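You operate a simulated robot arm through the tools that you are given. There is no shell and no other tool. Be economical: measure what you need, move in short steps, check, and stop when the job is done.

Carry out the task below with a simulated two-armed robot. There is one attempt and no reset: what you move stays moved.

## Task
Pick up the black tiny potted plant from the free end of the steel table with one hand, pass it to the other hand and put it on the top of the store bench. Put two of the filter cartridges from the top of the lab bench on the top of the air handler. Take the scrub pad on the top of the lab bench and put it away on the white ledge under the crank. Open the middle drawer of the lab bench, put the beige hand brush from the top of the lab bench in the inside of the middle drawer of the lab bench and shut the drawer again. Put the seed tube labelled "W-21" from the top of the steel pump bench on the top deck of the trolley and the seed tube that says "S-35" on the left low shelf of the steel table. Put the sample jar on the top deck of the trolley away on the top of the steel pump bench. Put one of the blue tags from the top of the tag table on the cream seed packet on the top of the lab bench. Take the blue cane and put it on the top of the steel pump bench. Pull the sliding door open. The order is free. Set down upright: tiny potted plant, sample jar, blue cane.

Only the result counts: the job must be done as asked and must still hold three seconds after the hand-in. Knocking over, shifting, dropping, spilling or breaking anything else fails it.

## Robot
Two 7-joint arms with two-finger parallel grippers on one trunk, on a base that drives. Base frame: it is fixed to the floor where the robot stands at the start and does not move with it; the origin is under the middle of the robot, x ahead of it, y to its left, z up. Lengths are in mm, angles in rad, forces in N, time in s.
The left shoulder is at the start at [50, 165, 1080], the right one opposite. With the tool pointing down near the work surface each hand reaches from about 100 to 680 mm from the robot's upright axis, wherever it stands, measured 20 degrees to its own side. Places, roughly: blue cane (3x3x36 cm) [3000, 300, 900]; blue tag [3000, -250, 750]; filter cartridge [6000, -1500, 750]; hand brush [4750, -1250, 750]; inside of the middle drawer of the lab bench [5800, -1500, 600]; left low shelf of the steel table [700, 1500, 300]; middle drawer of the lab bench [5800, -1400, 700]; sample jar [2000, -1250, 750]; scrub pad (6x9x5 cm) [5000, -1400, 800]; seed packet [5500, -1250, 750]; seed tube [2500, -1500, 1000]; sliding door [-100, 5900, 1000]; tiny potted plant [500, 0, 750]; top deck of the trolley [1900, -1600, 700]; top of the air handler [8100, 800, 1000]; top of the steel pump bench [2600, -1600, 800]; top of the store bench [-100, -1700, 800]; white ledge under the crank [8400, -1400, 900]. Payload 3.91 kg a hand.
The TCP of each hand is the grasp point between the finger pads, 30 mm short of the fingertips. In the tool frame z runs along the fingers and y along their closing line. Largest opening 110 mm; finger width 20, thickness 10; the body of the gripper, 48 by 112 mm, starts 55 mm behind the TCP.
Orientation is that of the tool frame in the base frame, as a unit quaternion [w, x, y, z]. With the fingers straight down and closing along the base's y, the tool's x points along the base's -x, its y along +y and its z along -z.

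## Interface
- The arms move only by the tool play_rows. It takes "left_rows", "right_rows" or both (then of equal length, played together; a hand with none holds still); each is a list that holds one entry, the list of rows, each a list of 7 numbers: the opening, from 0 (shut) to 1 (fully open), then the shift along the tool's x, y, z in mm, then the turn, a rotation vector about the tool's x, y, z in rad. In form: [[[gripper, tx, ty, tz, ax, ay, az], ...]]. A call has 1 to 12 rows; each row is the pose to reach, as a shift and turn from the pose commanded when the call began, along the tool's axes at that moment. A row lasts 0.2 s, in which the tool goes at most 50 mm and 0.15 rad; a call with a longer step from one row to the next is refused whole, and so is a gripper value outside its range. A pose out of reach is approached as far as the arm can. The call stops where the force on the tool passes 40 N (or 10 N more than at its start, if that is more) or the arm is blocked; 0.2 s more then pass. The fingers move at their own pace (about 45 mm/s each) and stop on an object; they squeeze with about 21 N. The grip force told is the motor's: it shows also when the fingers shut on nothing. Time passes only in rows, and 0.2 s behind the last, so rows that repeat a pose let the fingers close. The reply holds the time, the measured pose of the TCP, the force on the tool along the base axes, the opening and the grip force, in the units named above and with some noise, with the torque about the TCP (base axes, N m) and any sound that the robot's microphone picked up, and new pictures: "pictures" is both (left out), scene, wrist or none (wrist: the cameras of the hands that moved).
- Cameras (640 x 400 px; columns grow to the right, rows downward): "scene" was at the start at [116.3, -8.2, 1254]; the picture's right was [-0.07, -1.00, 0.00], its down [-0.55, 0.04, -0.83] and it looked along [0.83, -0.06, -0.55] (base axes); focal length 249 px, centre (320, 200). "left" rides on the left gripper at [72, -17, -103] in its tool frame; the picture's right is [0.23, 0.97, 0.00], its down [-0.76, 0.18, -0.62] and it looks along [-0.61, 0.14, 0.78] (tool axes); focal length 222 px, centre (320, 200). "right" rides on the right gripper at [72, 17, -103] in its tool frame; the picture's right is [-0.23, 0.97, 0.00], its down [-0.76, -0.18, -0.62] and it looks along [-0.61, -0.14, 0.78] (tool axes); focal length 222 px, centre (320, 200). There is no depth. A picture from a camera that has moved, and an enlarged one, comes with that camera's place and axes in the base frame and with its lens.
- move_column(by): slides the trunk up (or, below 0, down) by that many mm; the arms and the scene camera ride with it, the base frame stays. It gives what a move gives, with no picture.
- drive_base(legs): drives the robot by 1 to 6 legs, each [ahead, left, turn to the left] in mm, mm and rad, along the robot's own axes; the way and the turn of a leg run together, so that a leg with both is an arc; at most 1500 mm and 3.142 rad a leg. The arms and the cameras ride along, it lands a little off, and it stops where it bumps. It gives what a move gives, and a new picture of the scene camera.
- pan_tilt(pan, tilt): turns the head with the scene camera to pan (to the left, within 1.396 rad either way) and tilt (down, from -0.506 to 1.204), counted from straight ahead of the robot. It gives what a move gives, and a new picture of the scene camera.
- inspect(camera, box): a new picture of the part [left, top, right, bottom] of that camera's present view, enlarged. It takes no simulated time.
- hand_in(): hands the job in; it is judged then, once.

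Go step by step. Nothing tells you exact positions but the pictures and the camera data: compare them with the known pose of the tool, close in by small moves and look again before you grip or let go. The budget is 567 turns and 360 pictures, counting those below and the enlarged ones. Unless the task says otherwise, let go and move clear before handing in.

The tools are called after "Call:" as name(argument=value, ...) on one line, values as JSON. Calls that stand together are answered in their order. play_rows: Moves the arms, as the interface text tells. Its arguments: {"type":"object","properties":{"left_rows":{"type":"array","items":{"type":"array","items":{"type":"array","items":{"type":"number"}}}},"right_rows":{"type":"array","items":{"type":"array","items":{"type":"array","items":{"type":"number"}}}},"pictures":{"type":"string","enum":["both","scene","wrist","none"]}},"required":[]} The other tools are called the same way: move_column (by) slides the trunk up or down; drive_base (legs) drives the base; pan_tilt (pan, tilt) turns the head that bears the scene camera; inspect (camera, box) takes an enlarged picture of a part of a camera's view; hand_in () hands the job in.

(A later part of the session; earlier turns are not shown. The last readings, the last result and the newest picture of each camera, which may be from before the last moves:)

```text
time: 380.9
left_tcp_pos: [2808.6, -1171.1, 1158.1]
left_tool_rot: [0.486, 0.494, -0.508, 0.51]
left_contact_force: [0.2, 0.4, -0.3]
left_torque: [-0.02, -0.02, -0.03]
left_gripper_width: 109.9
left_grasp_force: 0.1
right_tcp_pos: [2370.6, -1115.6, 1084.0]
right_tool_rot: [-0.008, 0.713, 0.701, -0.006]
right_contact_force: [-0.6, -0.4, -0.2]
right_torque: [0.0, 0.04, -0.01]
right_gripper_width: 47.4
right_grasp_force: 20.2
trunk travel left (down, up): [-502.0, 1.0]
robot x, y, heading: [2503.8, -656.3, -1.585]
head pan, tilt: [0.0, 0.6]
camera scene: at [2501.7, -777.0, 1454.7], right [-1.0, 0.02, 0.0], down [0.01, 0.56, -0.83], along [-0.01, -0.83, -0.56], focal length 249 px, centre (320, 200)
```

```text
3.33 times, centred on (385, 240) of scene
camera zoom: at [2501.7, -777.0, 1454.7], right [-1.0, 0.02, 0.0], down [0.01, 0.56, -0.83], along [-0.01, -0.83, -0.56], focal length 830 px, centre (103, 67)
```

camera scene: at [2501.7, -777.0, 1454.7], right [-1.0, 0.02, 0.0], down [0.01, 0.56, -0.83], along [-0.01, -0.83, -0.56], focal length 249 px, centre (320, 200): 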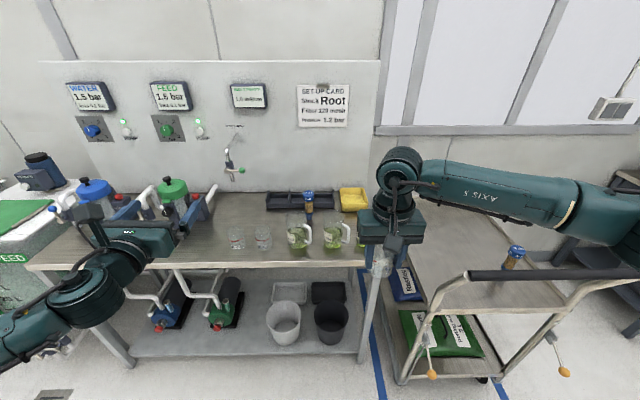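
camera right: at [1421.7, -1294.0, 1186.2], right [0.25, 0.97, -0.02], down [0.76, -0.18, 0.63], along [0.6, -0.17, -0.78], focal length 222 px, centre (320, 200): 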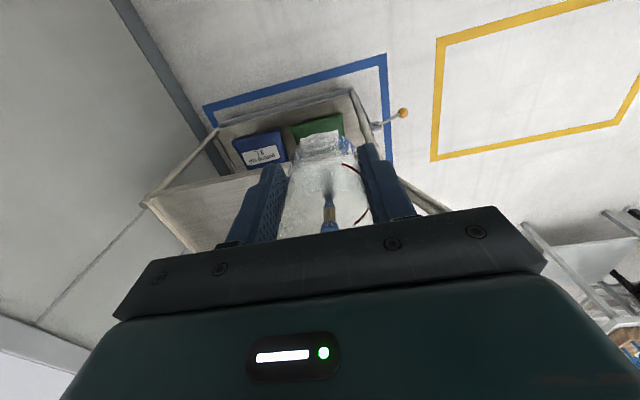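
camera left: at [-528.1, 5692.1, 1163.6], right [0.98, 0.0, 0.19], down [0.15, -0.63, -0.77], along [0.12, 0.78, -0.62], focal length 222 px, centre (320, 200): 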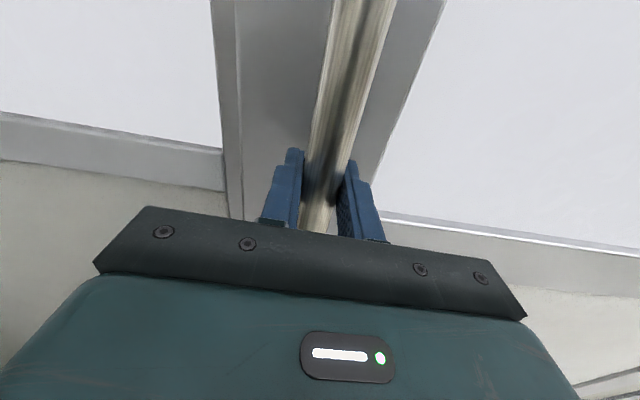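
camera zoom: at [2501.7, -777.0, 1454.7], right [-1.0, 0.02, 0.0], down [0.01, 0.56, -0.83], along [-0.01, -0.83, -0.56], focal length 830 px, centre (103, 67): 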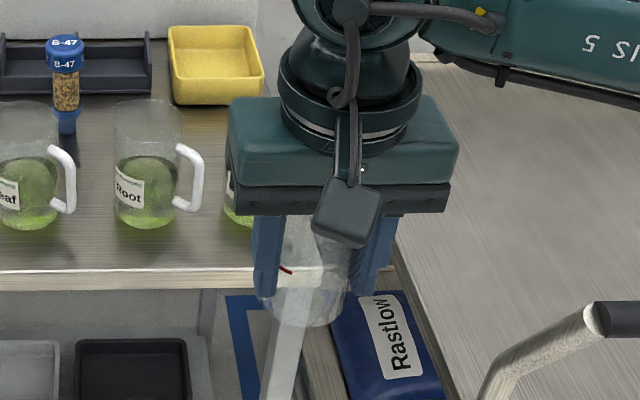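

The jar is slowly slipping in the grip, so I must set it down soon: free spot where W-21 stood, about (2670,-1570). I retract the left hand and drive there.

Call:
drive_base(legs=[[0, 300, 0], [350, 0, 0.015]])

Call:
inspect(camera="right", box=[0, 0, 640, 400])

```text
time: 385.9
left_tcp_pos: [3114.8, -1519.0, 1157.5]
left_tool_rot: [0.483, 0.499, -0.504, 0.514]
left_contact_force: [0.1, -0.6, -0.9]
left_torque: [-0.01, -0.03, 0.02]
left_gripper_width: 109.7
left_grasp_force: 0.0
right_tcp_pos: [2675.8, -1469.3, 1083.5]
right_tool_rot: [-0.008, 0.708, 0.706, -0.007]
right_contact_force: [-0.1, -0.1, -0.8]
right_torque: [0.06, 0.0, 0.0]
right_gripper_width: 46.5
right_grasp_force: 20.9
trunk travel left (down, up): [-502.0, 1.0]
robot x, y, heading: [2800.3, -1007.7, -1.571]
head pan, tilt: [0.0, 0.6]
camera scene: at [2801.9, -1129.1, 1454.6], right [-1.0, 0.0, 0.0], down [0.0, 0.57, -0.82], along [0.0, -0.82, -0.57], focal length 249 px, centre (320, 200)
```

scene: 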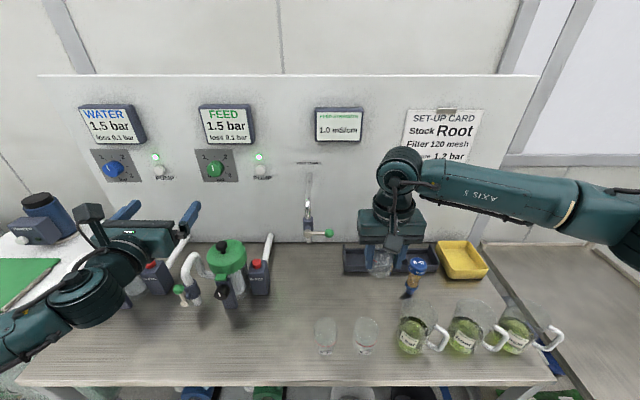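

```text
1.00 times, centred on (320, 200) of right (not enlarged: the box is as wide or as high as the picture)
camera zoom: at [2695.3, -1397.4, 1185.6], right [0.97, -0.23, -0.02], down [-0.17, -0.76, 0.63], along [-0.16, -0.61, -0.78], focal length 222 px, centre (320, 200)
```

zoom: 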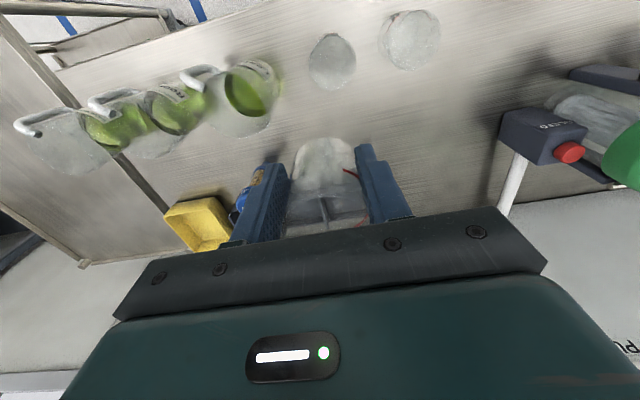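

Call:
play_rows(right_rows=[[[0, -43, 0, 0, 0, 0, 0], [0, -86, 0, 20, 0, 0, 0], [0, -86, 0, 65, 0, 0, 0], [0, -86, 0, 110, 0, 0, 0], [0, -86, 0, 155, 0, 0, 0], [0, -86, 0, 185, 0, 0, 0], [0, -86, 0, 195, 0, 0, 0]]])

```text
time: 387.5
left_tcp_pos: [3114.5, -1518.9, 1157.5]
left_tool_rot: [0.481, 0.499, -0.505, 0.515]
left_contact_force: [0.6, 0.3, 0.4]
left_torque: [0.0, -0.01, -0.02]
left_gripper_width: 110.2
left_grasp_force: 0.0
right_tcp_pos: [2671.9, -1553.8, 890.1]
right_tool_rot: [-0.008, 0.708, 0.707, -0.007]
right_contact_force: [-0.1, -0.2, -0.7]
right_torque: [-0.01, 0.01, -0.01]
right_gripper_width: 46.4
right_grasp_force: 20.7
trunk travel left (down, up): [-502.0, 1.0]
robot x, y, heading: [2802.0, -1010.3, -1.571]
head pan, tilt: [0.0, 0.6]
camera scene: at [2801.9, -1128.5, 1454.7], right [-1.0, 0.0, 0.0], down [0.0, 0.56, -0.83], along [0.0, -0.83, -0.56], focal length 249 px, centre (320, 200)
camera right: at [2690.8, -1482.2, 992.3], right [0.97, -0.23, -0.02], down [-0.17, -0.76, 0.63], along [-0.16, -0.61, -0.78], focal length 222 px, centre (320, 200)
```

scene: 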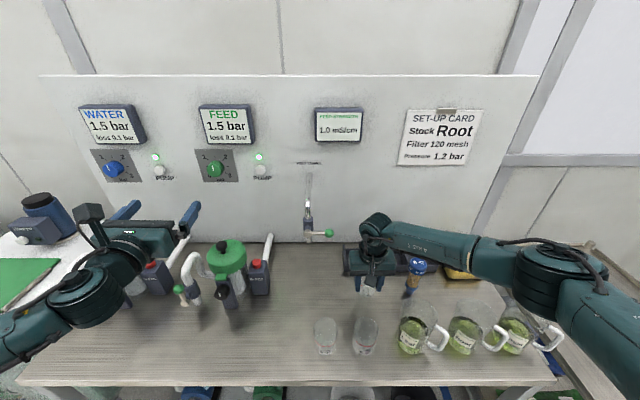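
right: 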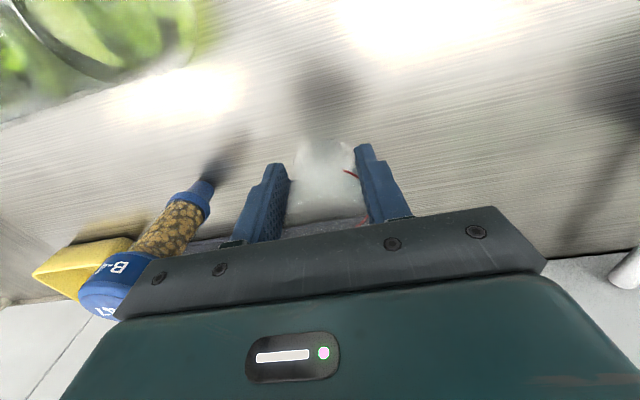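

Call:
play_rows(right_rows=[[[0, 0, 0, 6, 0, 0, 0], [0, 0, 0, 12, 0, 0, 0], [0, 0, 0, 16, 0, 0, 0], [0, 0, 0, 16, 0, 0, 0]]], pictures="none")

Call:
play_rows(right_rows=[[[0, 0, 0, 3, 0, 0, 0], [0, 0, 0, 6, 0, 0, 0], [0, 0, 0, 6, 0, 0, 0]]], pictures="none")

```text
time: 388.5
left_tcp_pos: [3113.7, -1517.8, 1157.5]
left_tool_rot: [0.483, 0.498, -0.505, 0.514]
left_contact_force: [0.2, 0.0, 0.7]
left_torque: [-0.02, 0.01, 0.0]
left_gripper_width: 109.9
left_grasp_force: 0.0
right_tcp_pos: [2673.2, -1554.7, 873.8]
right_tool_rot: [-0.007, 0.707, 0.707, -0.008]
right_contact_force: [-0.8, -0.5, -0.6]
right_torque: [0.04, 0.0, 0.0]
right_gripper_width: 46.1
right_grasp_force: 20.4
trunk travel left (down, up): [-502.0, 1.0]
robot x, y, heading: [2804.0, -1006.3, -1.573]
head pan, tilt: [0.0, 0.6]
```

```text
time: 389.3
left_tcp_pos: [3115.4, -1517.8, 1157.3]
left_tool_rot: [0.482, 0.499, -0.504, 0.514]
left_contact_force: [-1.0, -0.2, -0.5]
left_torque: [0.02, 0.01, 0.02]
left_gripper_width: 109.8
left_grasp_force: 0.0
right_tcp_pos: [2673.5, -1555.6, 866.1]
right_tool_rot: [-0.008, 0.708, 0.706, -0.007]
right_contact_force: [0.2, -0.5, -0.9]
right_torque: [-0.03, -0.01, 0.01]
right_gripper_width: 46.2
right_grasp_force: 21.1
trunk travel left (down, up): [-502.0, 1.0]
robot x, y, heading: [2801.8, -1007.5, -1.573]
head pan, tilt: [0.0, 0.6]
```

Call:
play_rows(right_rows=[[[0, 0, 0, 3, 0, 0, 0], [0, 0, 0, 6, 0, 0, 0], [0, 0, 0, 6, 0, 0, 0]]], pictures="wrist")

```text
time: 390.1
left_tcp_pos: [3115.5, -1516.6, 1159.3]
left_tool_rot: [0.483, 0.498, -0.505, 0.514]
left_contact_force: [0.0, -0.5, 0.3]
left_torque: [0.01, 0.01, -0.02]
left_gripper_width: 110.0
left_grasp_force: 0.1
right_tcp_pos: [2671.9, -1555.2, 861.7]
right_tool_rot: [-0.007, 0.708, 0.707, -0.007]
right_contact_force: [-0.9, 0.7, 6.9]
right_torque: [-0.15, -0.11, -0.02]
right_gripper_width: 46.1
right_grasp_force: 21.4
trunk travel left (down, up): [-502.0, 1.0]
robot x, y, heading: [2806.2, -1015.3, -1.571]
head pan, tilt: [0.0, 0.6]
camera right: at [2691.0, -1483.0, 963.7], right [0.97, -0.23, -0.02], down [-0.17, -0.76, 0.63], along [-0.16, -0.61, -0.78], focal length 222 px, centre (320, 200)
```

right: 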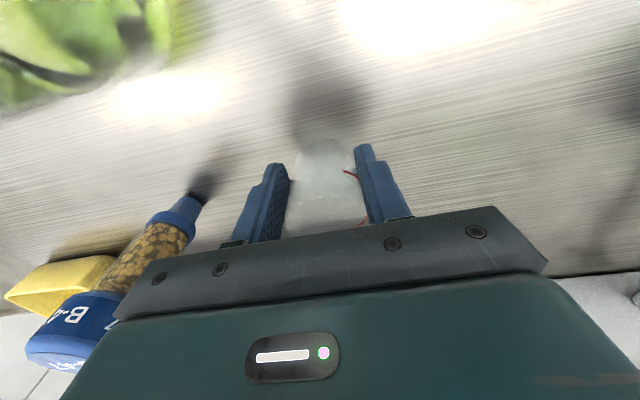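

Call:
play_rows(right_rows=[[[0, 0, 0, 1, 0, 0, 0], [0.5, 0, 0, 1, 0, 0, 0], [0.65, 0, 0, 1, 0, 0, 0], [0.75, 0, 0, 1, 0, 0, 0], [0.75, 0, 0, 1, 0, 0, 0]]], pictures="wrist")

```text
time: 391.3
left_tcp_pos: [3115.9, -1519.1, 1158.2]
left_tool_rot: [0.482, 0.499, -0.504, 0.515]
left_contact_force: [-0.6, -0.7, 0.2]
left_torque: [0.02, 0.01, -0.03]
left_gripper_width: 110.0
left_grasp_force: 0.0
right_tcp_pos: [2671.7, -1555.6, 860.2]
right_tool_rot: [-0.008, 0.708, 0.706, -0.007]
right_contact_force: [-0.3, -0.3, -0.2]
right_torque: [-0.01, -0.02, 0.0]
right_gripper_width: 82.8
right_grasp_force: 0.1
trunk travel left (down, up): [-502.0, 1.0]
robot x, y, heading: [2802.8, -1011.0, -1.572]
head pan, tilt: [0.0, 0.6]
camera right: at [2690.7, -1483.0, 961.7], right [0.97, -0.23, -0.02], down [-0.17, -0.76, 0.63], along [-0.16, -0.61, -0.78], focal length 222 px, centre (320, 200)
```

right: 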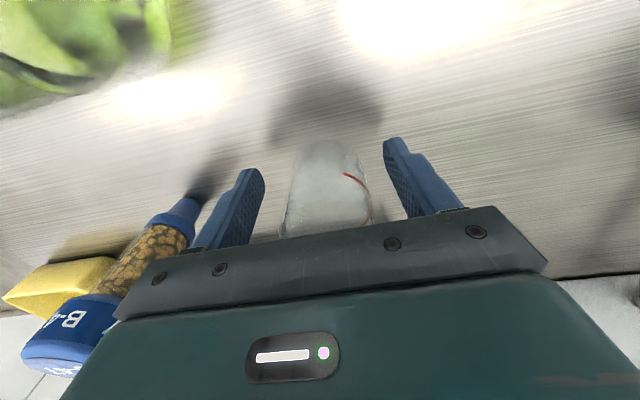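

Jar is standing. I rise straight up.

Call:
play_rows(right_rows=[[[0.75, 0, 0, -35, 0, 0, 0], [0.75, 0, 0, -80, 0, 0, 0], [0.75, 0, 0, -130, 0, 0, 0], [0.75, 0, 0, -180, 0, 0, 0], [0.75, 0, 0, -220, 0, 0, 0]]], pictures="both")

```text
time: 392.5
left_tcp_pos: [3114.7, -1517.5, 1158.3]
left_tool_rot: [0.482, 0.498, -0.505, 0.515]
left_contact_force: [-0.2, 0.1, 1.3]
left_torque: [0.02, -0.01, 0.01]
left_gripper_width: 109.9
left_grasp_force: 0.2
right_tcp_pos: [2677.5, -1553.2, 1080.2]
right_tool_rot: [-0.007, 0.708, 0.706, -0.008]
right_contact_force: [0.2, -1.1, -0.6]
right_torque: [0.0, -0.01, -0.04]
right_gripper_width: 82.7
right_grasp_force: 0.1
trunk travel left (down, up): [-502.0, 1.0]
robot x, y, heading: [2803.7, -1008.1, -1.565]
head pan, tilt: [0.0, 0.6]
camera scene: at [2802.0, -1128.1, 1454.7], right [-1.0, 0.0, 0.0], down [0.0, 0.56, -0.83], along [0.0, -0.83, -0.56], focal length 249 px, centre (320, 200)
camera right: at [2695.9, -1481.0, 1183.1], right [0.97, -0.23, -0.02], down [-0.17, -0.76, 0.63], along [-0.16, -0.61, -0.78], focal length 222 px, centre (320, 200)
```

scene: 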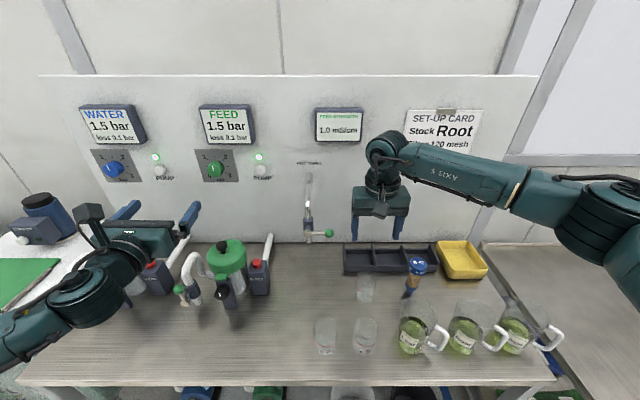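
right: 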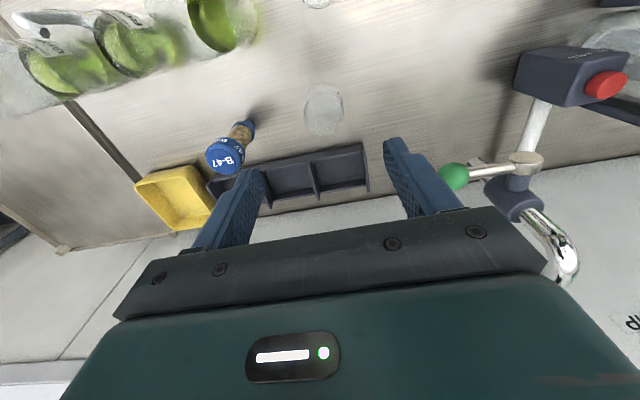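

The jar stands upright on the pump bench. Next the blue cane: I back out and turn to look toward the tag table.

Call:
drive_base(legs=[[-320, 0, 0], [0, 450, 0], [0, 0, 1.57]])

Call:
pan_tilt(pan=1.35, tilt=0.5)

```text
time: 402.7
left_tcp_pos: [3771.5, -380.4, 1158.5]
left_tool_rot: [-0.025, 0.709, -0.002, 0.704]
left_contact_force: [-0.6, 0.5, -0.1]
left_torque: [-0.01, 0.01, -0.01]
left_gripper_width: 110.1
left_grasp_force: 0.0
right_tcp_pos: [3809.8, -818.4, 1078.7]
right_tool_rot: [-0.001, -0.003, 1.0, -0.01]
right_contact_force: [-0.3, -0.2, 0.2]
right_torque: [-0.01, -0.02, -0.03]
right_gripper_width: 82.6
right_grasp_force: 0.1
trunk travel left (down, up): [-502.0, 1.0]
robot x, y, heading: [3267.0, -697.8, 0.009]
head pan, tilt: [0.0, 0.6]
camera scene: at [3381.2, -696.2, 1454.7], right [0.01, -1.0, 0.0], down [-0.56, 0.0, -0.83], along [0.83, 0.0, -0.56], focal length 249 px, centre (320, 200)
```

scene: 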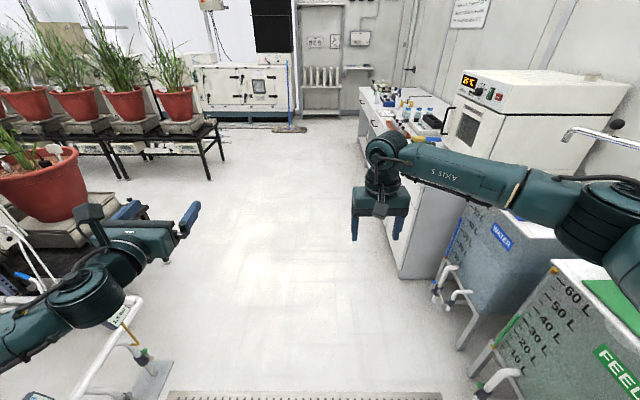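

```text
time: 404.2
left_tcp_pos: [3771.4, -380.9, 1158.5]
left_tool_rot: [-0.025, 0.709, -0.002, 0.705]
left_contact_force: [0.5, 0.6, -0.3]
left_torque: [0.02, -0.02, -0.02]
left_gripper_width: 110.0
left_grasp_force: 0.1
right_tcp_pos: [3809.5, -818.7, 1080.0]
right_tool_rot: [0.0, -0.002, 1.0, -0.01]
right_contact_force: [-0.8, 0.3, 0.1]
right_torque: [0.01, 0.01, -0.02]
right_gripper_width: 82.5
right_grasp_force: 0.1
trunk travel left (down, up): [-502.0, 1.0]
robot x, y, heading: [3263.8, -696.7, 0.004]
head pan, tilt: [1.349, 0.499]
camera scene: at [3312.4, -607.9, 1463.8], right [0.98, -0.22, 0.0], down [-0.1, -0.47, -0.88], along [0.19, 0.86, -0.48], focal length 249 px, centre (320, 200)
```

scene: 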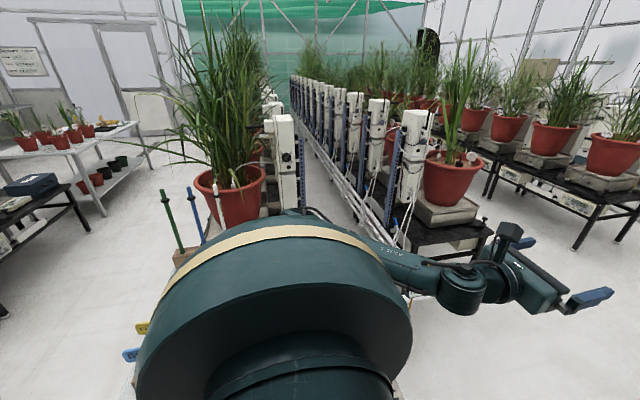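

Call:
play_rows(right_rows=[[[0.75, 45, -20, -10, 0, 0, 0], [0.75, 90, -40, -20, 0, 0, 0], [0.75, 135, -60, -30, 0, 0, 0], [0.75, 170, -80, -40, 0, 0, 0]]], pictures="none")

Call:
drive_base(legs=[[-320, 0, 0], [0, -130, 0], [0, 0, 1.57]])

Call:
pan_tilt(pan=0.0, tilt=0.55)

```text
refused: row 1 steps farther than a row can; nothing moved
```

```text
time: 411.5
left_tcp_pos: [2637.1, -317.8, 1157.7]
left_tool_rot: [0.515, -0.504, -0.499, -0.481]
left_contact_force: [-0.5, -0.3, 0.1]
left_torque: [-0.01, 0.01, -0.02]
left_gripper_width: 109.9
left_grasp_force: 0.1
right_tcp_pos: [3074.9, -280.5, 1080.0]
right_tool_rot: [-0.007, 0.708, -0.707, 0.008]
right_contact_force: [0.1, 0.2, 0.1]
right_torque: [0.0, 0.0, -0.01]
right_gripper_width: 82.4
right_grasp_force: 0.0
trunk travel left (down, up): [-502.0, 1.0]
robot x, y, heading: [2951.8, -826.7, 1.578]
head pan, tilt: [1.349, 0.499]
camera scene: at [2859.6, -778.7, 1463.8], right [0.22, 0.98, 0.0], down [0.47, -0.1, -0.88], along [-0.86, 0.19, -0.48], focal length 249 px, centre (320, 200)
```

scene: 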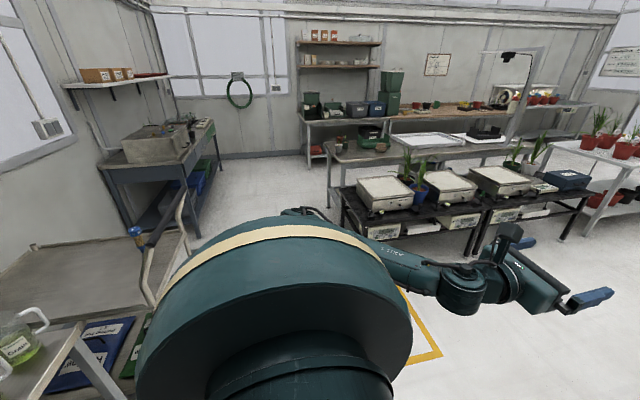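

```text
time: 413.0
left_tcp_pos: [2637.4, -317.8, 1157.5]
left_tool_rot: [0.515, -0.504, -0.5, -0.481]
left_contact_force: [-0.3, 0.3, -1.1]
left_torque: [-0.01, -0.04, -0.01]
left_gripper_width: 110.0
left_grasp_force: 0.2
right_tcp_pos: [3075.1, -281.4, 1079.7]
right_tool_rot: [-0.007, 0.707, -0.707, 0.008]
right_contact_force: [0.7, -1.0, -0.1]
right_torque: [-0.01, 0.05, -0.01]
right_gripper_width: 82.5
right_grasp_force: 0.1
trunk travel left (down, up): [-502.0, 1.0]
robot x, y, heading: [2948.1, -828.0, 1.569]
head pan, tilt: [0.0, 0.55]
camera scene: at [2948.3, -708.7, 1459.2], right [1.0, 0.0, 0.0], down [0.0, -0.52, -0.85], along [0.0, 0.85, -0.52], focal length 249 px, centre (320, 200)
```

scene: 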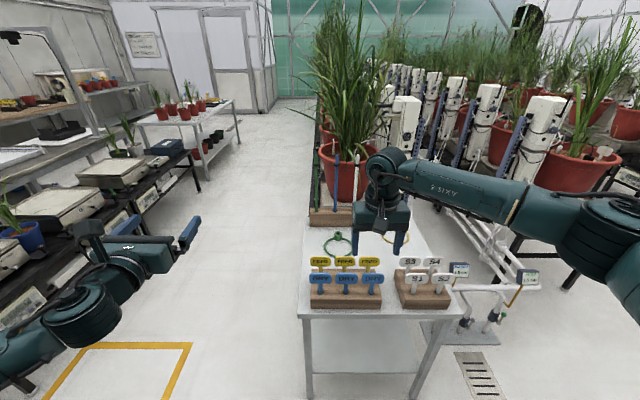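

Call:
inspect(camera="scene", box=[285, 130, 475, 320])

```text
2.11 times, centred on (380, 225) of scene
camera zoom: at [2948.3, -708.7, 1459.2], right [1.0, 0.0, 0.0], down [0.0, -0.52, -0.85], along [0.0, 0.85, -0.52], focal length 524 px, centre (194, 147)
```

zoom: 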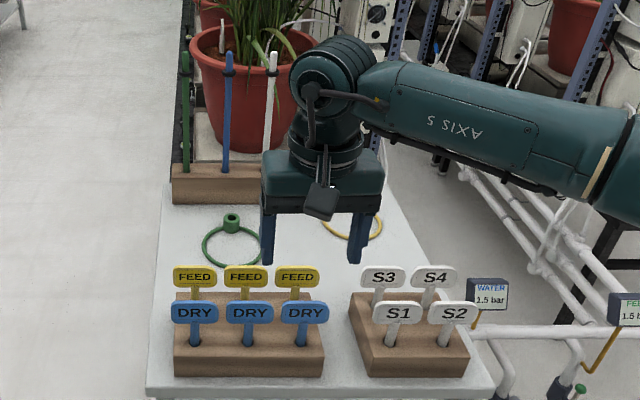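

Three canes stand in a block (blue at about (3015,235), top z≈1087) and three blue "DRY" tags in front. The cane must be approached from the table's west side. I retract the hands and drive round.

Call:
play_rows(right_rows=[[[0.75, 35, -20, -10, 0, 0, 0], [0.75, 70, -40, -20, 0, 0, 0], [0.75, 105, -60, -30, 0, 0, 0], [0.75, 140, -80, -40, 0, 0, 0], [0.75, 160, -90, -60, 0, 0, 0]]], pictures="none")

Call:
drive_base(legs=[[0, 550, 0], [0, 0, -1.57]])

Call:
pan_tilt(pan=0.8, tilt=0.5)

```text
time: 414.2
left_tcp_pos: [2637.8, -318.8, 1158.4]
left_tool_rot: [0.515, -0.504, -0.499, -0.481]
left_contact_force: [-0.6, 0.0, -0.1]
left_torque: [0.0, 0.02, 0.05]
left_gripper_width: 109.7
left_grasp_force: 0.0
right_tcp_pos: [3164.9, -443.1, 1142.3]
right_tool_rot: [0.008, -0.707, 0.707, -0.008]
right_contact_force: [0.2, -0.5, -0.4]
right_torque: [-0.06, 0.0, -0.01]
right_gripper_width: 82.4
right_grasp_force: 0.0
trunk travel left (down, up): [-502.0, 1.0]
robot x, y, heading: [2946.8, -822.8, 1.572]
head pan, tilt: [0.0, 0.55]
```

```text
time: 423.4
left_tcp_pos: [2898.7, -513.0, 1158.5]
left_tool_rot: [-0.024, 0.709, -0.002, 0.705]
left_contact_force: [0.3, -0.3, 0.7]
left_torque: [-0.04, -0.02, 0.02]
left_gripper_width: 110.3
left_grasp_force: 0.0
right_tcp_pos: [2775.8, -1042.1, 1143.3]
right_tool_rot: [-0.001, -0.002, 1.0, -0.011]
right_contact_force: [-0.7, -0.1, -0.9]
right_torque: [-0.02, 0.0, 0.02]
right_gripper_width: 82.7
right_grasp_force: 0.1
trunk travel left (down, up): [-502.0, 1.0]
robot x, y, heading: [2388.0, -827.4, 0.006]
head pan, tilt: [0.0, 0.55]
camera scene: at [2509.6, -828.8, 1459.2], right [0.0, -1.0, 0.0], down [-0.52, 0.0, -0.85], along [0.85, 0.0, -0.52], focal length 249 px, centre (320, 200)
```

scene: 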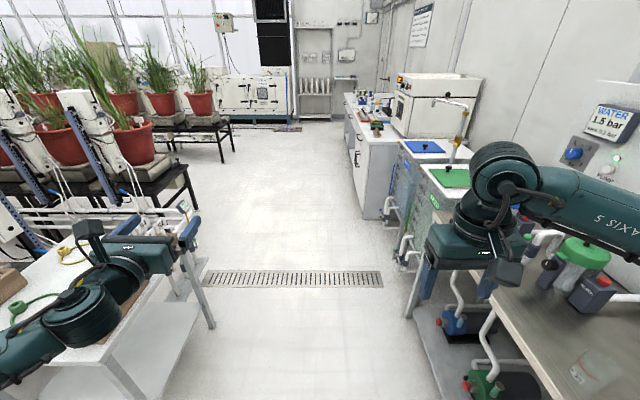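

```text
time: 424.5
left_tcp_pos: [2898.7, -513.8, 1158.3]
left_tool_rot: [-0.025, 0.709, -0.003, 0.704]
left_contact_force: [0.8, 0.5, -0.6]
left_torque: [0.0, 0.01, 0.02]
left_gripper_width: 110.1
left_grasp_force: 0.1
right_tcp_pos: [2776.6, -1040.6, 1143.6]
right_tool_rot: [0.0, -0.001, 1.0, -0.01]
right_contact_force: [0.9, -0.2, 0.4]
right_torque: [0.03, 0.0, -0.01]
right_gripper_width: 82.4
right_grasp_force: 0.0
trunk travel left (down, up): [-502.0, 1.0]
robot x, y, heading: [2394.3, -828.4, -0.001]
head pan, tilt: [0.799, 0.499]
camera scene: at [2483.0, -763.6, 1463.8], right [0.72, -0.69, 0.0], down [-0.33, -0.34, -0.88], along [0.61, 0.63, -0.48], focal length 249 px, centre (320, 200)
```

scene: 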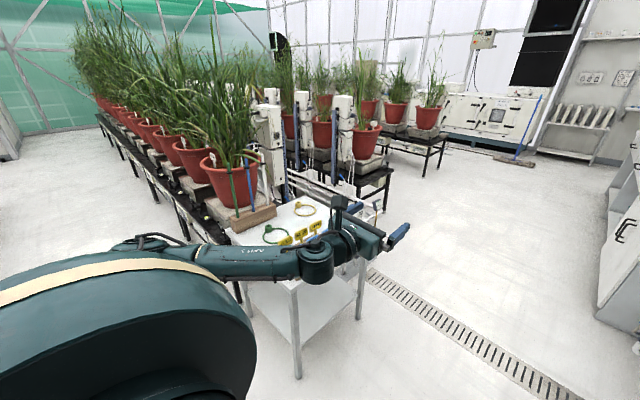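

I reorient the left hand to point down and tuck it in, so the right hand can take the cane from above.

Call:
play_rows(left_rows=[[[1, 0, 3, -10, -0.1055, 0, 0.1055], [1, 0, 5, -20, -0.211, 0, 0.211], [1, 0, 8, -30, -0.3165, 0, 0.3165], [1, 0, 10, -40, -0.422, 0, 0.422], [1, 0, 12, -50, -0.5275, 0, 0.5275], [1, 0, 15, -60, -0.633, 0, 0.633], [1, 0, 18, -70, -0.7385, 0, 0.7385], [1, 0, 20, -80, -0.844, 0, 0.844], [1, 0, 22, -90, -0.9495, 0, 0.9495], [1, 0, 25, -100, -1.055, 0, 1.055], [1, 0, 28, -110, -1.1605, 0, 1.1605], [1, 0, 30, -120, -1.266, 0, 1.266]]], pictures="none")

Call:
play_rows(left_rows=[[[1, 0, 0, 0, -0.1055, 0, 0.1055], [1, 0, 0, 0, -0.211, 0, 0.211], [1, 0, 0, 0, -0.3165, 0, 0.3165], [1, 0, 0, 0, -0.422, 0, 0.422], [1, 0, 0, 0, -0.5275, 0, 0.5275], [1, 0, 0, 0, -0.633, 0, 0.633], [1, 0, 0, 0, -0.7385, 0, 0.7385], [1, 0, 0, 0, -0.844, 0, 0.844], [1, 0, 0, 0, -0.955, 0, 0.955], [1, 0, 0, 0, -0.955, 0, 0.955]]], pictures="none")

```text
time: 427.1
left_tcp_pos: [2781.3, -547.6, 1157.4]
left_tool_rot: [0.013, -0.455, 0.783, -0.425]
left_contact_force: [-0.3, 0.1, -0.3]
left_torque: [0.02, 0.0, 0.03]
left_gripper_width: 110.1
left_grasp_force: 0.0
right_tcp_pos: [2775.6, -1041.6, 1142.4]
right_tool_rot: [-0.001, -0.002, 1.0, -0.01]
right_contact_force: [0.5, -0.7, -0.3]
right_torque: [0.05, 0.01, 0.0]
right_gripper_width: 82.5
right_grasp_force: 0.0
trunk travel left (down, up): [-502.0, 1.0]
robot x, y, heading: [2393.4, -827.3, 0.005]
head pan, tilt: [0.799, 0.499]
```

```text
refused: row 9 steps farther than a row can; nothing moved
```

Call:
play_rows(left_rows=[[[1, 0, 0, 0, -0.1019, 0.003, 0.1091], [1, 0, 0, 0, -0.2038, 0.006, 0.2182], [1, 0, 0, 0, -0.3057, 0.009, 0.3273], [1, 0, 0, 0, -0.4076, 0.012, 0.4364], [1, 0, 0, 0, -0.5095, 0.016, 0.5455], [1, 0, 0, 0, -0.6114, 0.019, 0.6546], [1, 0, 0, 0, -0.7133, 0.022, 0.7637], [1, 0, 0, 0, -0.8152, 0.025, 0.8728], [1, 0, 0, 0, -0.917, 0.028, 0.982]]], pictures="none")

Call:
drive_base(legs=[[0, 1200, 0]])

Call:
pan_tilt(pan=-0.1, tilt=0.55)

```text
time: 429.1
left_tcp_pos: [2809.3, -579.3, 1138.6]
left_tool_rot: [0.041, -0.216, 0.925, -0.309]
left_contact_force: [-0.5, -0.2, 0.0]
left_torque: [0.0, 0.0, 0.0]
left_gripper_width: 110.1
left_grasp_force: 0.0
left hand out of reach, approached as far as the arm can: row 3, 4, 5, 6, 7, 8, 9
right_tcp_pos: [2775.6, -1041.0, 1142.4]
right_tool_rot: [-0.001, -0.003, 1.0, -0.01]
right_contact_force: [0.0, -0.2, -1.2]
right_torque: [0.01, -0.01, 0.01]
right_gripper_width: 82.5
right_grasp_force: 0.0
trunk travel left (down, up): [-502.0, 1.0]
robot x, y, heading: [2393.5, -823.8, -0.001]
head pan, tilt: [0.799, 0.499]
```

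```text
time: 439.5
left_tcp_pos: [2804.9, 576.3, 1139.4]
left_tool_rot: [0.041, -0.217, 0.925, -0.309]
left_contact_force: [-0.2, -0.7, -0.1]
left_torque: [0.01, 0.0, 0.0]
left_gripper_width: 110.1
left_grasp_force: 0.1
right_tcp_pos: [2770.4, 113.2, 1142.1]
right_tool_rot: [-0.001, 0.0, 1.0, -0.011]
right_contact_force: [-0.2, -0.1, -0.4]
right_torque: [0.0, -0.03, 0.02]
right_gripper_width: 82.3
right_grasp_force: 0.0
trunk travel left (down, up): [-502.0, 1.0]
robot x, y, heading: [2388.4, 330.1, 0.008]
head pan, tilt: [0.799, 0.499]
camera scene: at [2477.8, 390.7, 1463.8], right [0.72, -0.69, 0.0], down [-0.33, -0.34, -0.88], along [0.61, 0.63, -0.48], focal length 249 px, centre (320, 200)
```

scene: 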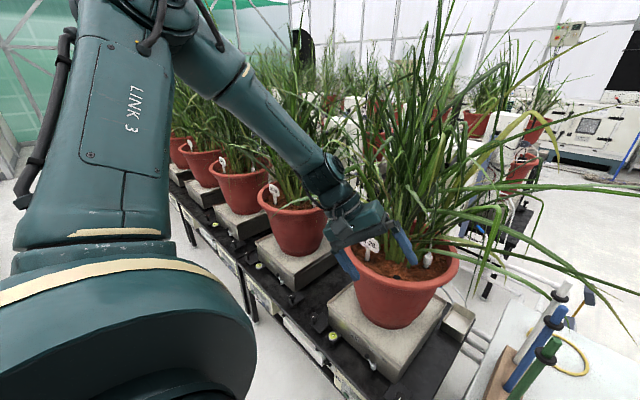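

```text
time: 440.7
left_tcp_pos: [2805.0, 575.4, 1138.7]
left_tool_rot: [0.04, -0.217, 0.925, -0.309]
left_contact_force: [-0.1, 0.3, -0.5]
left_torque: [-0.01, 0.0, -0.01]
left_gripper_width: 109.9
left_grasp_force: 0.1
right_tcp_pos: [2772.4, 114.2, 1143.1]
right_tool_rot: [-0.001, -0.002, 1.0, -0.01]
right_contact_force: [0.3, 0.6, -0.3]
right_torque: [0.01, -0.04, 0.01]
right_gripper_width: 82.6
right_grasp_force: 0.0
trunk travel left (down, up): [-502.0, 1.0]
robot x, y, heading: [2383.4, 329.2, 0.007]
head pan, tilt: [-0.099, 0.55]
camera scene: at [2504.1, 316.7, 1459.2], right [-0.09, -1.0, 0.0], down [-0.52, 0.05, -0.85], along [0.85, -0.08, -0.52], focal length 249 px, centre (320, 200)
```

scene: 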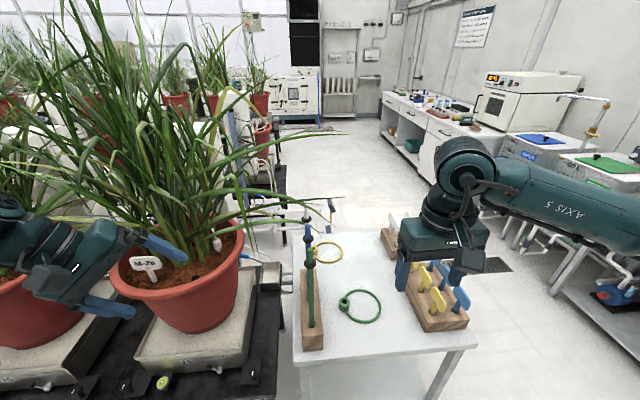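

Call:
play_rows(left_rows=[[[1, 22, -23, -19, 0, 0, 0], [1, 44, -46, -38, 0, 0, 0], [1, 66, -69, -57, 0, 0, 0], [1, 87, -91, -76, 0, 0, 0]]], pictures="scene")

Call:
inspect(camera="scene", box=[250, 190, 410, 360])

```text
time: 441.7
left_tcp_pos: [2736.9, 524.4, 1209.4]
left_tool_rot: [0.041, -0.211, 0.911, -0.353]
left_contact_force: [0.8, 0.6, 1.3]
left_torque: [-0.03, 0.0, 0.0]
left_gripper_width: 110.0
left_grasp_force: 0.1
left hand out of reach, approached as far as the arm can: row 1, 2, 3, 4
right_tcp_pos: [2770.5, 112.0, 1143.6]
right_tool_rot: [0.001, -0.002, 1.0, -0.01]
right_contact_force: [0.4, 0.1, 0.8]
right_torque: [0.0, 0.01, -0.02]
right_gripper_width: 82.6
right_grasp_force: 0.2
trunk travel left (down, up): [-502.0, 1.0]
robot x, y, heading: [2386.0, 327.3, 0.008]
head pan, tilt: [-0.099, 0.55]
camera scene: at [2503.8, 316.5, 1459.2], right [-0.09, -1.0, 0.0], down [-0.52, 0.05, -0.85], along [0.85, -0.08, -0.52], focal length 249 px, centre (320, 200)
```

scene: 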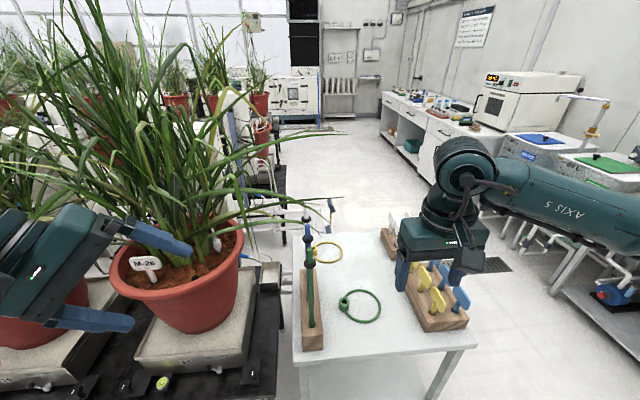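

```text
2.35 times, centred on (330, 275) of scene
camera zoom: at [2503.8, 316.5, 1459.2], right [-0.09, -1.0, 0.0], down [-0.52, 0.05, -0.85], along [0.85, -0.08, -0.52], focal length 586 px, centre (296, 24)
```

zoom: 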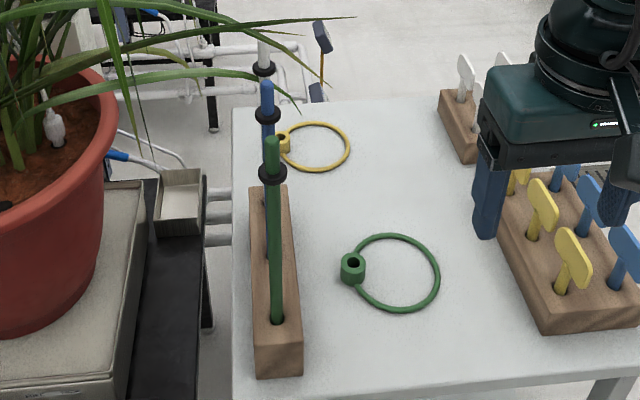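

Refined: blue cane at about (3020,300), top z≈1064 with a collar at z≈1024, table z≈700. I step forward and put the right hand above the cane.

Call:
drive_base(legs=[[90, -30, 0]])

Call:
play_rows(right_rows=[[[0.6, -20, 40, -10, 0, 0, 0], [0.6, -35, 80, -20, 0, 0, 0], [0.6, -55, 120, -20, 0, 0, 0], [0.6, -75, 165, -20, 0, 0, 0], [0.6, -110, 195, -20, 0, 0, 0]]])

```text
time: 442.9
left_tcp_pos: [2824.1, 495.6, 1208.3]
left_tool_rot: [0.041, -0.211, 0.91, -0.354]
left_contact_force: [0.4, 0.1, 0.3]
left_torque: [-0.01, 0.01, -0.02]
left_gripper_width: 110.0
left_grasp_force: 0.1
right_tcp_pos: [2860.7, 85.2, 1141.7]
right_tool_rot: [-0.001, -0.002, 1.0, -0.011]
right_contact_force: [0.4, 0.6, -0.6]
right_torque: [0.0, 0.03, -0.02]
right_gripper_width: 82.7
right_grasp_force: 0.1
trunk travel left (down, up): [-502.0, 1.0]
robot x, y, heading: [2474.6, 297.5, 0.007]
head pan, tilt: [-0.099, 0.55]
camera scene: at [2592.9, 287.9, 1459.1], right [-0.09, -1.0, 0.0], down [-0.52, 0.05, -0.85], along [0.85, -0.08, -0.52], focal length 249 px, centre (320, 200)
```

scene: 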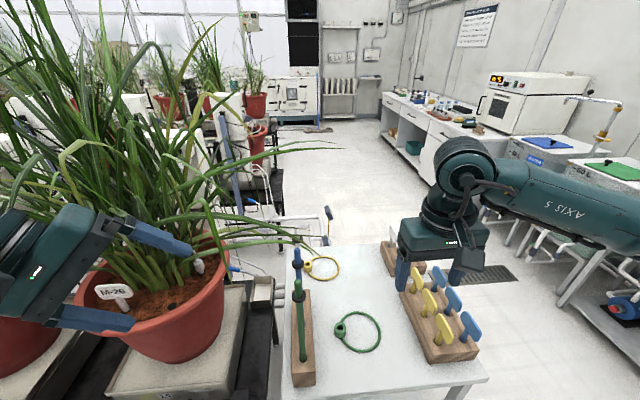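

```text
time: 444.1
left_tcp_pos: [2825.9, 496.3, 1208.3]
left_tool_rot: [0.04, -0.212, 0.91, -0.355]
left_contact_force: [0.0, -0.4, -0.9]
left_torque: [-0.02, 0.03, -0.03]
left_gripper_width: 110.1
left_grasp_force: 0.0
right_tcp_pos: [2968.0, 282.3, 1156.6]
right_tool_rot: [0.0, -0.002, 1.0, -0.011]
right_contact_force: [-0.2, -0.3, 0.2]
right_torque: [-0.01, 0.0, 0.02]
right_gripper_width: 66.3
right_grasp_force: 0.1
trunk travel left (down, up): [-502.0, 1.0]
robot x, y, heading: [2476.2, 297.6, 0.006]
head pan, tilt: [-0.099, 0.55]
camera scene: at [2592.9, 288.9, 1459.1], right [-0.09, -1.0, 0.0], down [-0.52, 0.05, -0.85], along [0.85, -0.08, -0.52], focal length 249 px, centre (320, 200)
camera right: at [2895.7, 301.0, 1258.9], right [0.22, 0.97, -0.02], down [0.76, -0.16, 0.63], along [0.61, -0.16, -0.78], focal length 222 px, centre (320, 200)
```

scene: 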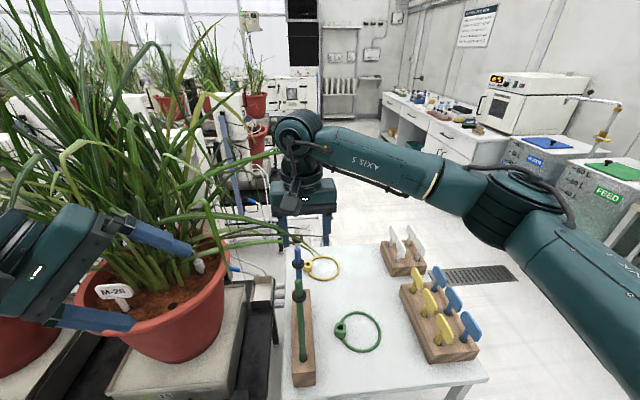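
right: 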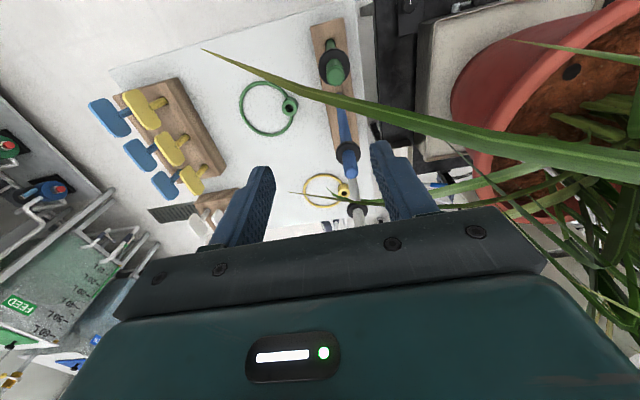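

Call:
play_rows(right_rows=[[[0.6, -25, 9, 0, 0, 0, 0], [0.6, -49, 17, 0, 0, 0, 0], [0.6, -49, 17, 30, 0, 0, 0], [0.6, -49, 17, 60, 0, 0, 0], [0.6, -49, 17, 60, 0, 0, 0]]], pictures="wrist")

```text
time: 445.2
left_tcp_pos: [2825.1, 494.9, 1208.3]
left_tool_rot: [0.041, -0.211, 0.91, -0.354]
left_contact_force: [-0.2, 0.0, 0.1]
left_torque: [0.01, -0.04, 0.02]
left_gripper_width: 109.9
left_grasp_force: 0.0
right_tcp_pos: [3019.4, 297.3, 1097.0]
right_tool_rot: [0.001, -0.003, 1.0, -0.01]
right_contact_force: [-0.5, -0.1, -0.1]
right_torque: [-0.03, -0.02, -0.03]
right_gripper_width: 65.8
right_grasp_force: 0.0
trunk travel left (down, up): [-502.0, 1.0]
robot x, y, heading: [2476.4, 295.0, 0.01]
head pan, tilt: [-0.099, 0.55]
camera right: at [2945.9, 316.3, 1198.8], right [0.22, 0.97, -0.02], down [0.76, -0.16, 0.63], along [0.61, -0.16, -0.78], focal length 222 px, centre (320, 200)
```

right: 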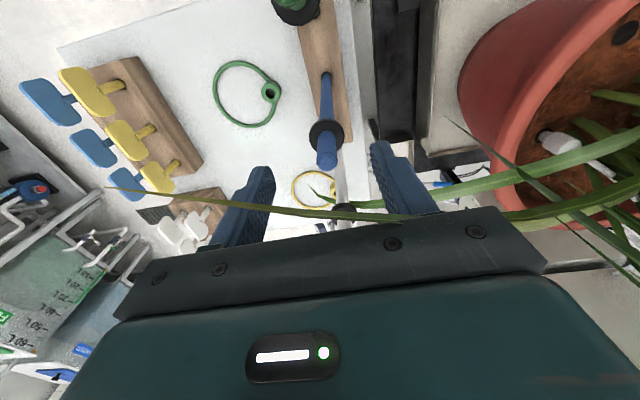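

Call:
play_rows(right_rows=[[[0.6, 0, 3, 25, 0, 0, 0], [0.6, 0, 3, 50, 0, 0, 0], [0.6, 0, 3, 72, 0, 0, 0], [0.6, 0, 3, 72, 0, 0, 0], [0, 0, 3, 72, 0, 0, 0], [0, 0, 3, 72, 0, 0, 0], [0, 0, 3, 72, 0, 0, 0], [0, 0, 3, 72, 0, 0, 0], [0, 0, 3, 72, 0, 0, 0]]], pictures="wrist")

```text
time: 447.2
left_tcp_pos: [2825.0, 494.8, 1208.3]
left_tool_rot: [0.042, -0.212, 0.91, -0.354]
left_contact_force: [-0.1, 0.2, 0.6]
left_torque: [-0.04, -0.02, 0.01]
left_gripper_width: 110.1
left_grasp_force: 0.0
right_tcp_pos: [3016.2, 297.4, 1024.6]
right_tool_rot: [0.0, -0.003, 1.0, -0.01]
right_contact_force: [0.5, -0.3, 0.0]
right_torque: [0.0, 0.03, 0.0]
right_gripper_width: 27.8
right_grasp_force: 21.4
trunk travel left (down, up): [-502.0, 1.0]
robot x, y, heading: [2480.2, 300.0, 0.006]
head pan, tilt: [-0.099, 0.55]
camera right: at [2944.5, 316.7, 1127.4], right [0.22, 0.97, -0.02], down [0.76, -0.16, 0.63], along [0.61, -0.16, -0.78], focal length 222 px, centre (320, 200)
```

right: 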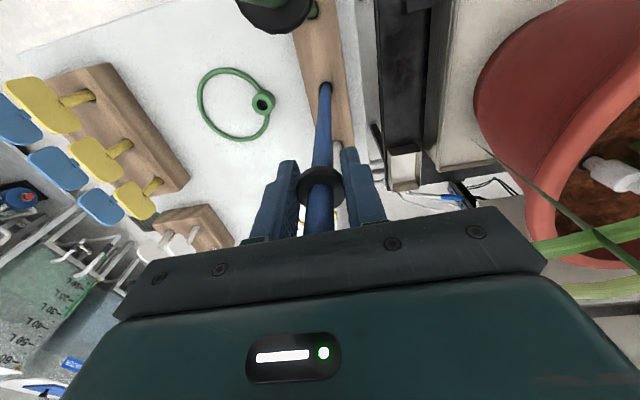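

Collar gripped. I lift it straight up out of its hole.

Call:
play_rows(right_rows=[[[0, 0, 0, -20, 0, 0, 0], [0, 0, 0, -40, 0, 0, 0], [0, 0, 0, -60, 0, 0, 0], [0, 0, 0, -80, 0, 0, 0], [0, 0, 0, -105, 0, 0, 0], [0, 0, 0, -130, 0, 0, 0]]])

Call:
inspect(camera="scene", box=[240, 180, 380, 340])

```text
time: 448.6
left_tcp_pos: [2824.4, 495.4, 1208.4]
left_tool_rot: [0.041, -0.212, 0.91, -0.354]
left_contact_force: [-0.1, 0.8, 0.2]
left_torque: [0.0, 0.01, -0.03]
left_gripper_width: 109.9
left_grasp_force: 0.0
right_tcp_pos: [3017.2, 300.0, 1156.7]
right_tool_rot: [-0.002, -0.003, 1.0, -0.012]
right_contact_force: [0.7, 0.3, -0.5]
right_torque: [0.01, 0.0, 0.01]
right_gripper_width: 27.9
right_grasp_force: 20.5
trunk travel left (down, up): [-502.0, 1.0]
robot x, y, heading: [2474.7, 300.8, 0.007]
head pan, tilt: [-0.099, 0.55]
camera scene: at [2592.1, 288.2, 1459.2], right [-0.09, -1.0, 0.0], down [-0.52, 0.05, -0.85], along [0.85, -0.08, -0.52], focal length 249 px, centre (320, 200)
camera right: at [2945.5, 317.9, 1258.0], right [0.22, 0.97, -0.02], down [0.76, -0.16, 0.63], along [0.61, -0.16, -0.78], focal length 222 px, centre (320, 200)
```

scene: 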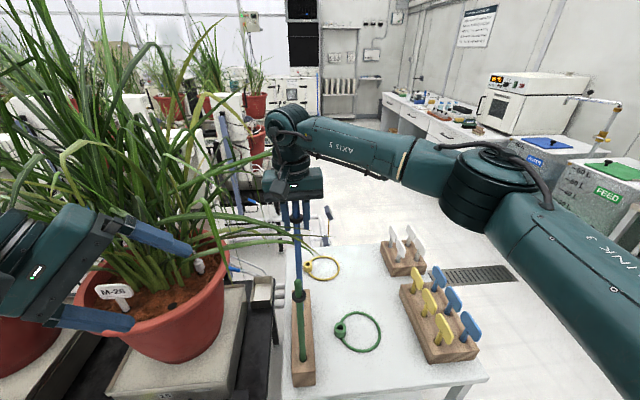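
right: 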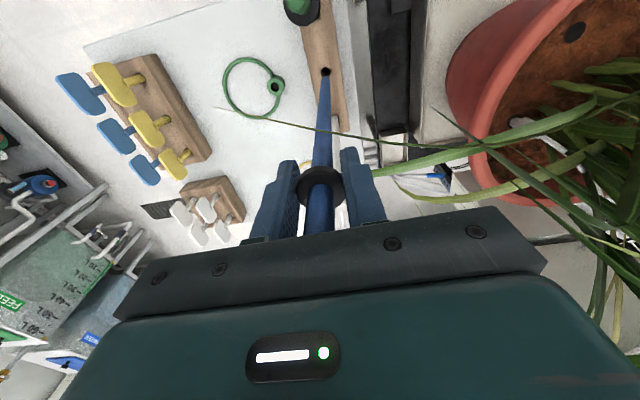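

```text
2.50 times, centred on (310, 260) of scene
camera zoom: at [2592.1, 288.2, 1459.2], right [-0.09, -1.0, 0.0], down [-0.52, 0.05, -0.85], along [0.85, -0.08, -0.52], focal length 623 px, centre (345, 50)
```

zoom: 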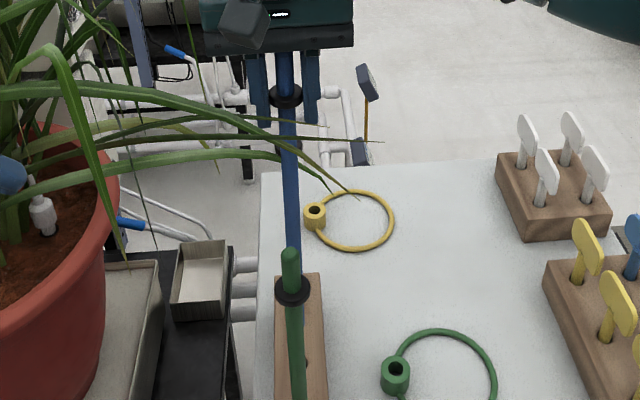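

Call:
play_rows(right_rows=[[[0, 0, -30, 0, 0, 0, 0], [0, 0, -65, 0, 0, 0, 0], [0, 0, -100, 0, 0, 0, 0], [0, 0, -140, 0, 0, 0, 0], [0, 0, -180, 0, 0, 0, 0]]], pictures="none")

Call:
drive_base(legs=[[-350, 0, 0]])

Call:
inspect(camera="scene", box=[330, 150, 490, 350])

```text
time: 449.9
left_tcp_pos: [2824.3, 494.2, 1209.3]
left_tool_rot: [0.041, -0.211, 0.911, -0.353]
left_contact_force: [0.7, -0.8, -0.2]
left_torque: [0.01, 0.02, -0.02]
left_gripper_width: 110.0
left_grasp_force: 0.0
right_tcp_pos: [3019.2, 120.0, 1158.4]
right_tool_rot: [-0.001, -0.003, 1.0, -0.011]
right_contact_force: [-0.5, -1.6, -0.1]
right_torque: [0.02, 0.01, -0.02]
right_gripper_width: 27.8
right_grasp_force: 21.0
trunk travel left (down, up): [-502.0, 1.0]
robot x, y, heading: [2478.4, 298.3, 0.008]
head pan, tilt: [-0.099, 0.55]
```

```text
time: 452.1
left_tcp_pos: [2480.0, 493.9, 1209.3]
left_tool_rot: [0.041, -0.212, 0.91, -0.353]
left_contact_force: [-0.5, -0.2, 1.1]
left_torque: [-0.01, -0.01, 0.03]
left_gripper_width: 110.0
left_grasp_force: 0.0
right_tcp_pos: [2675.5, 118.4, 1159.5]
right_tool_rot: [0.001, -0.003, 1.0, -0.011]
right_contact_force: [0.4, -0.6, -1.7]
right_torque: [-0.01, 0.03, 0.0]
right_gripper_width: 27.9
right_grasp_force: 20.9
trunk travel left (down, up): [-502.0, 1.0]
robot x, y, heading: [2130.9, 295.5, 0.008]
head pan, tilt: [-0.099, 0.55]
camera scene: at [2248.3, 286.0, 1459.2], right [-0.09, -1.0, 0.0], down [-0.52, 0.05, -0.85], along [0.85, -0.08, -0.52], focal length 249 px, centre (320, 200)
```

scene: 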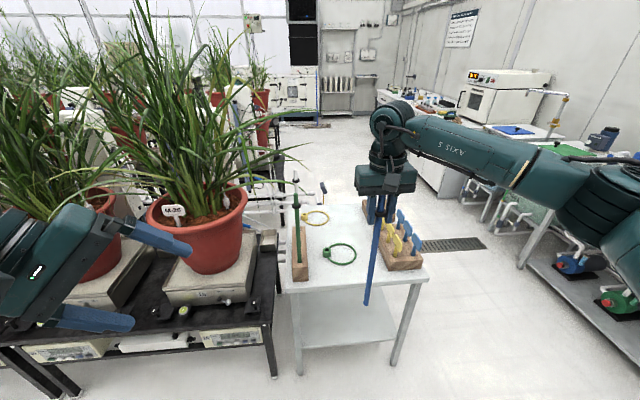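

```text
2.00 times, centred on (410, 250) of scene
camera zoom: at [2248.3, 286.0, 1459.2], right [-0.09, -1.0, 0.0], down [-0.52, 0.05, -0.85], along [0.85, -0.08, -0.52], focal length 498 px, centre (140, 100)
```

zoom: 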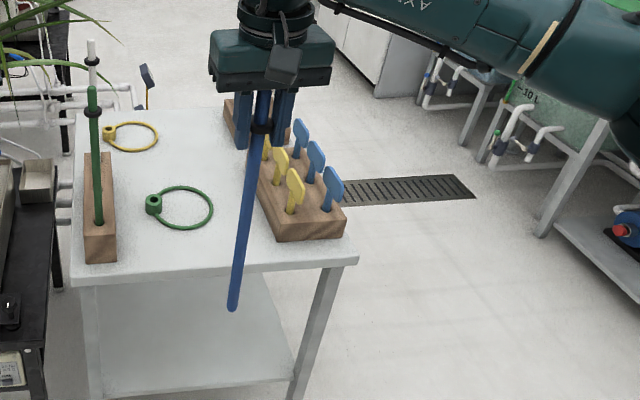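

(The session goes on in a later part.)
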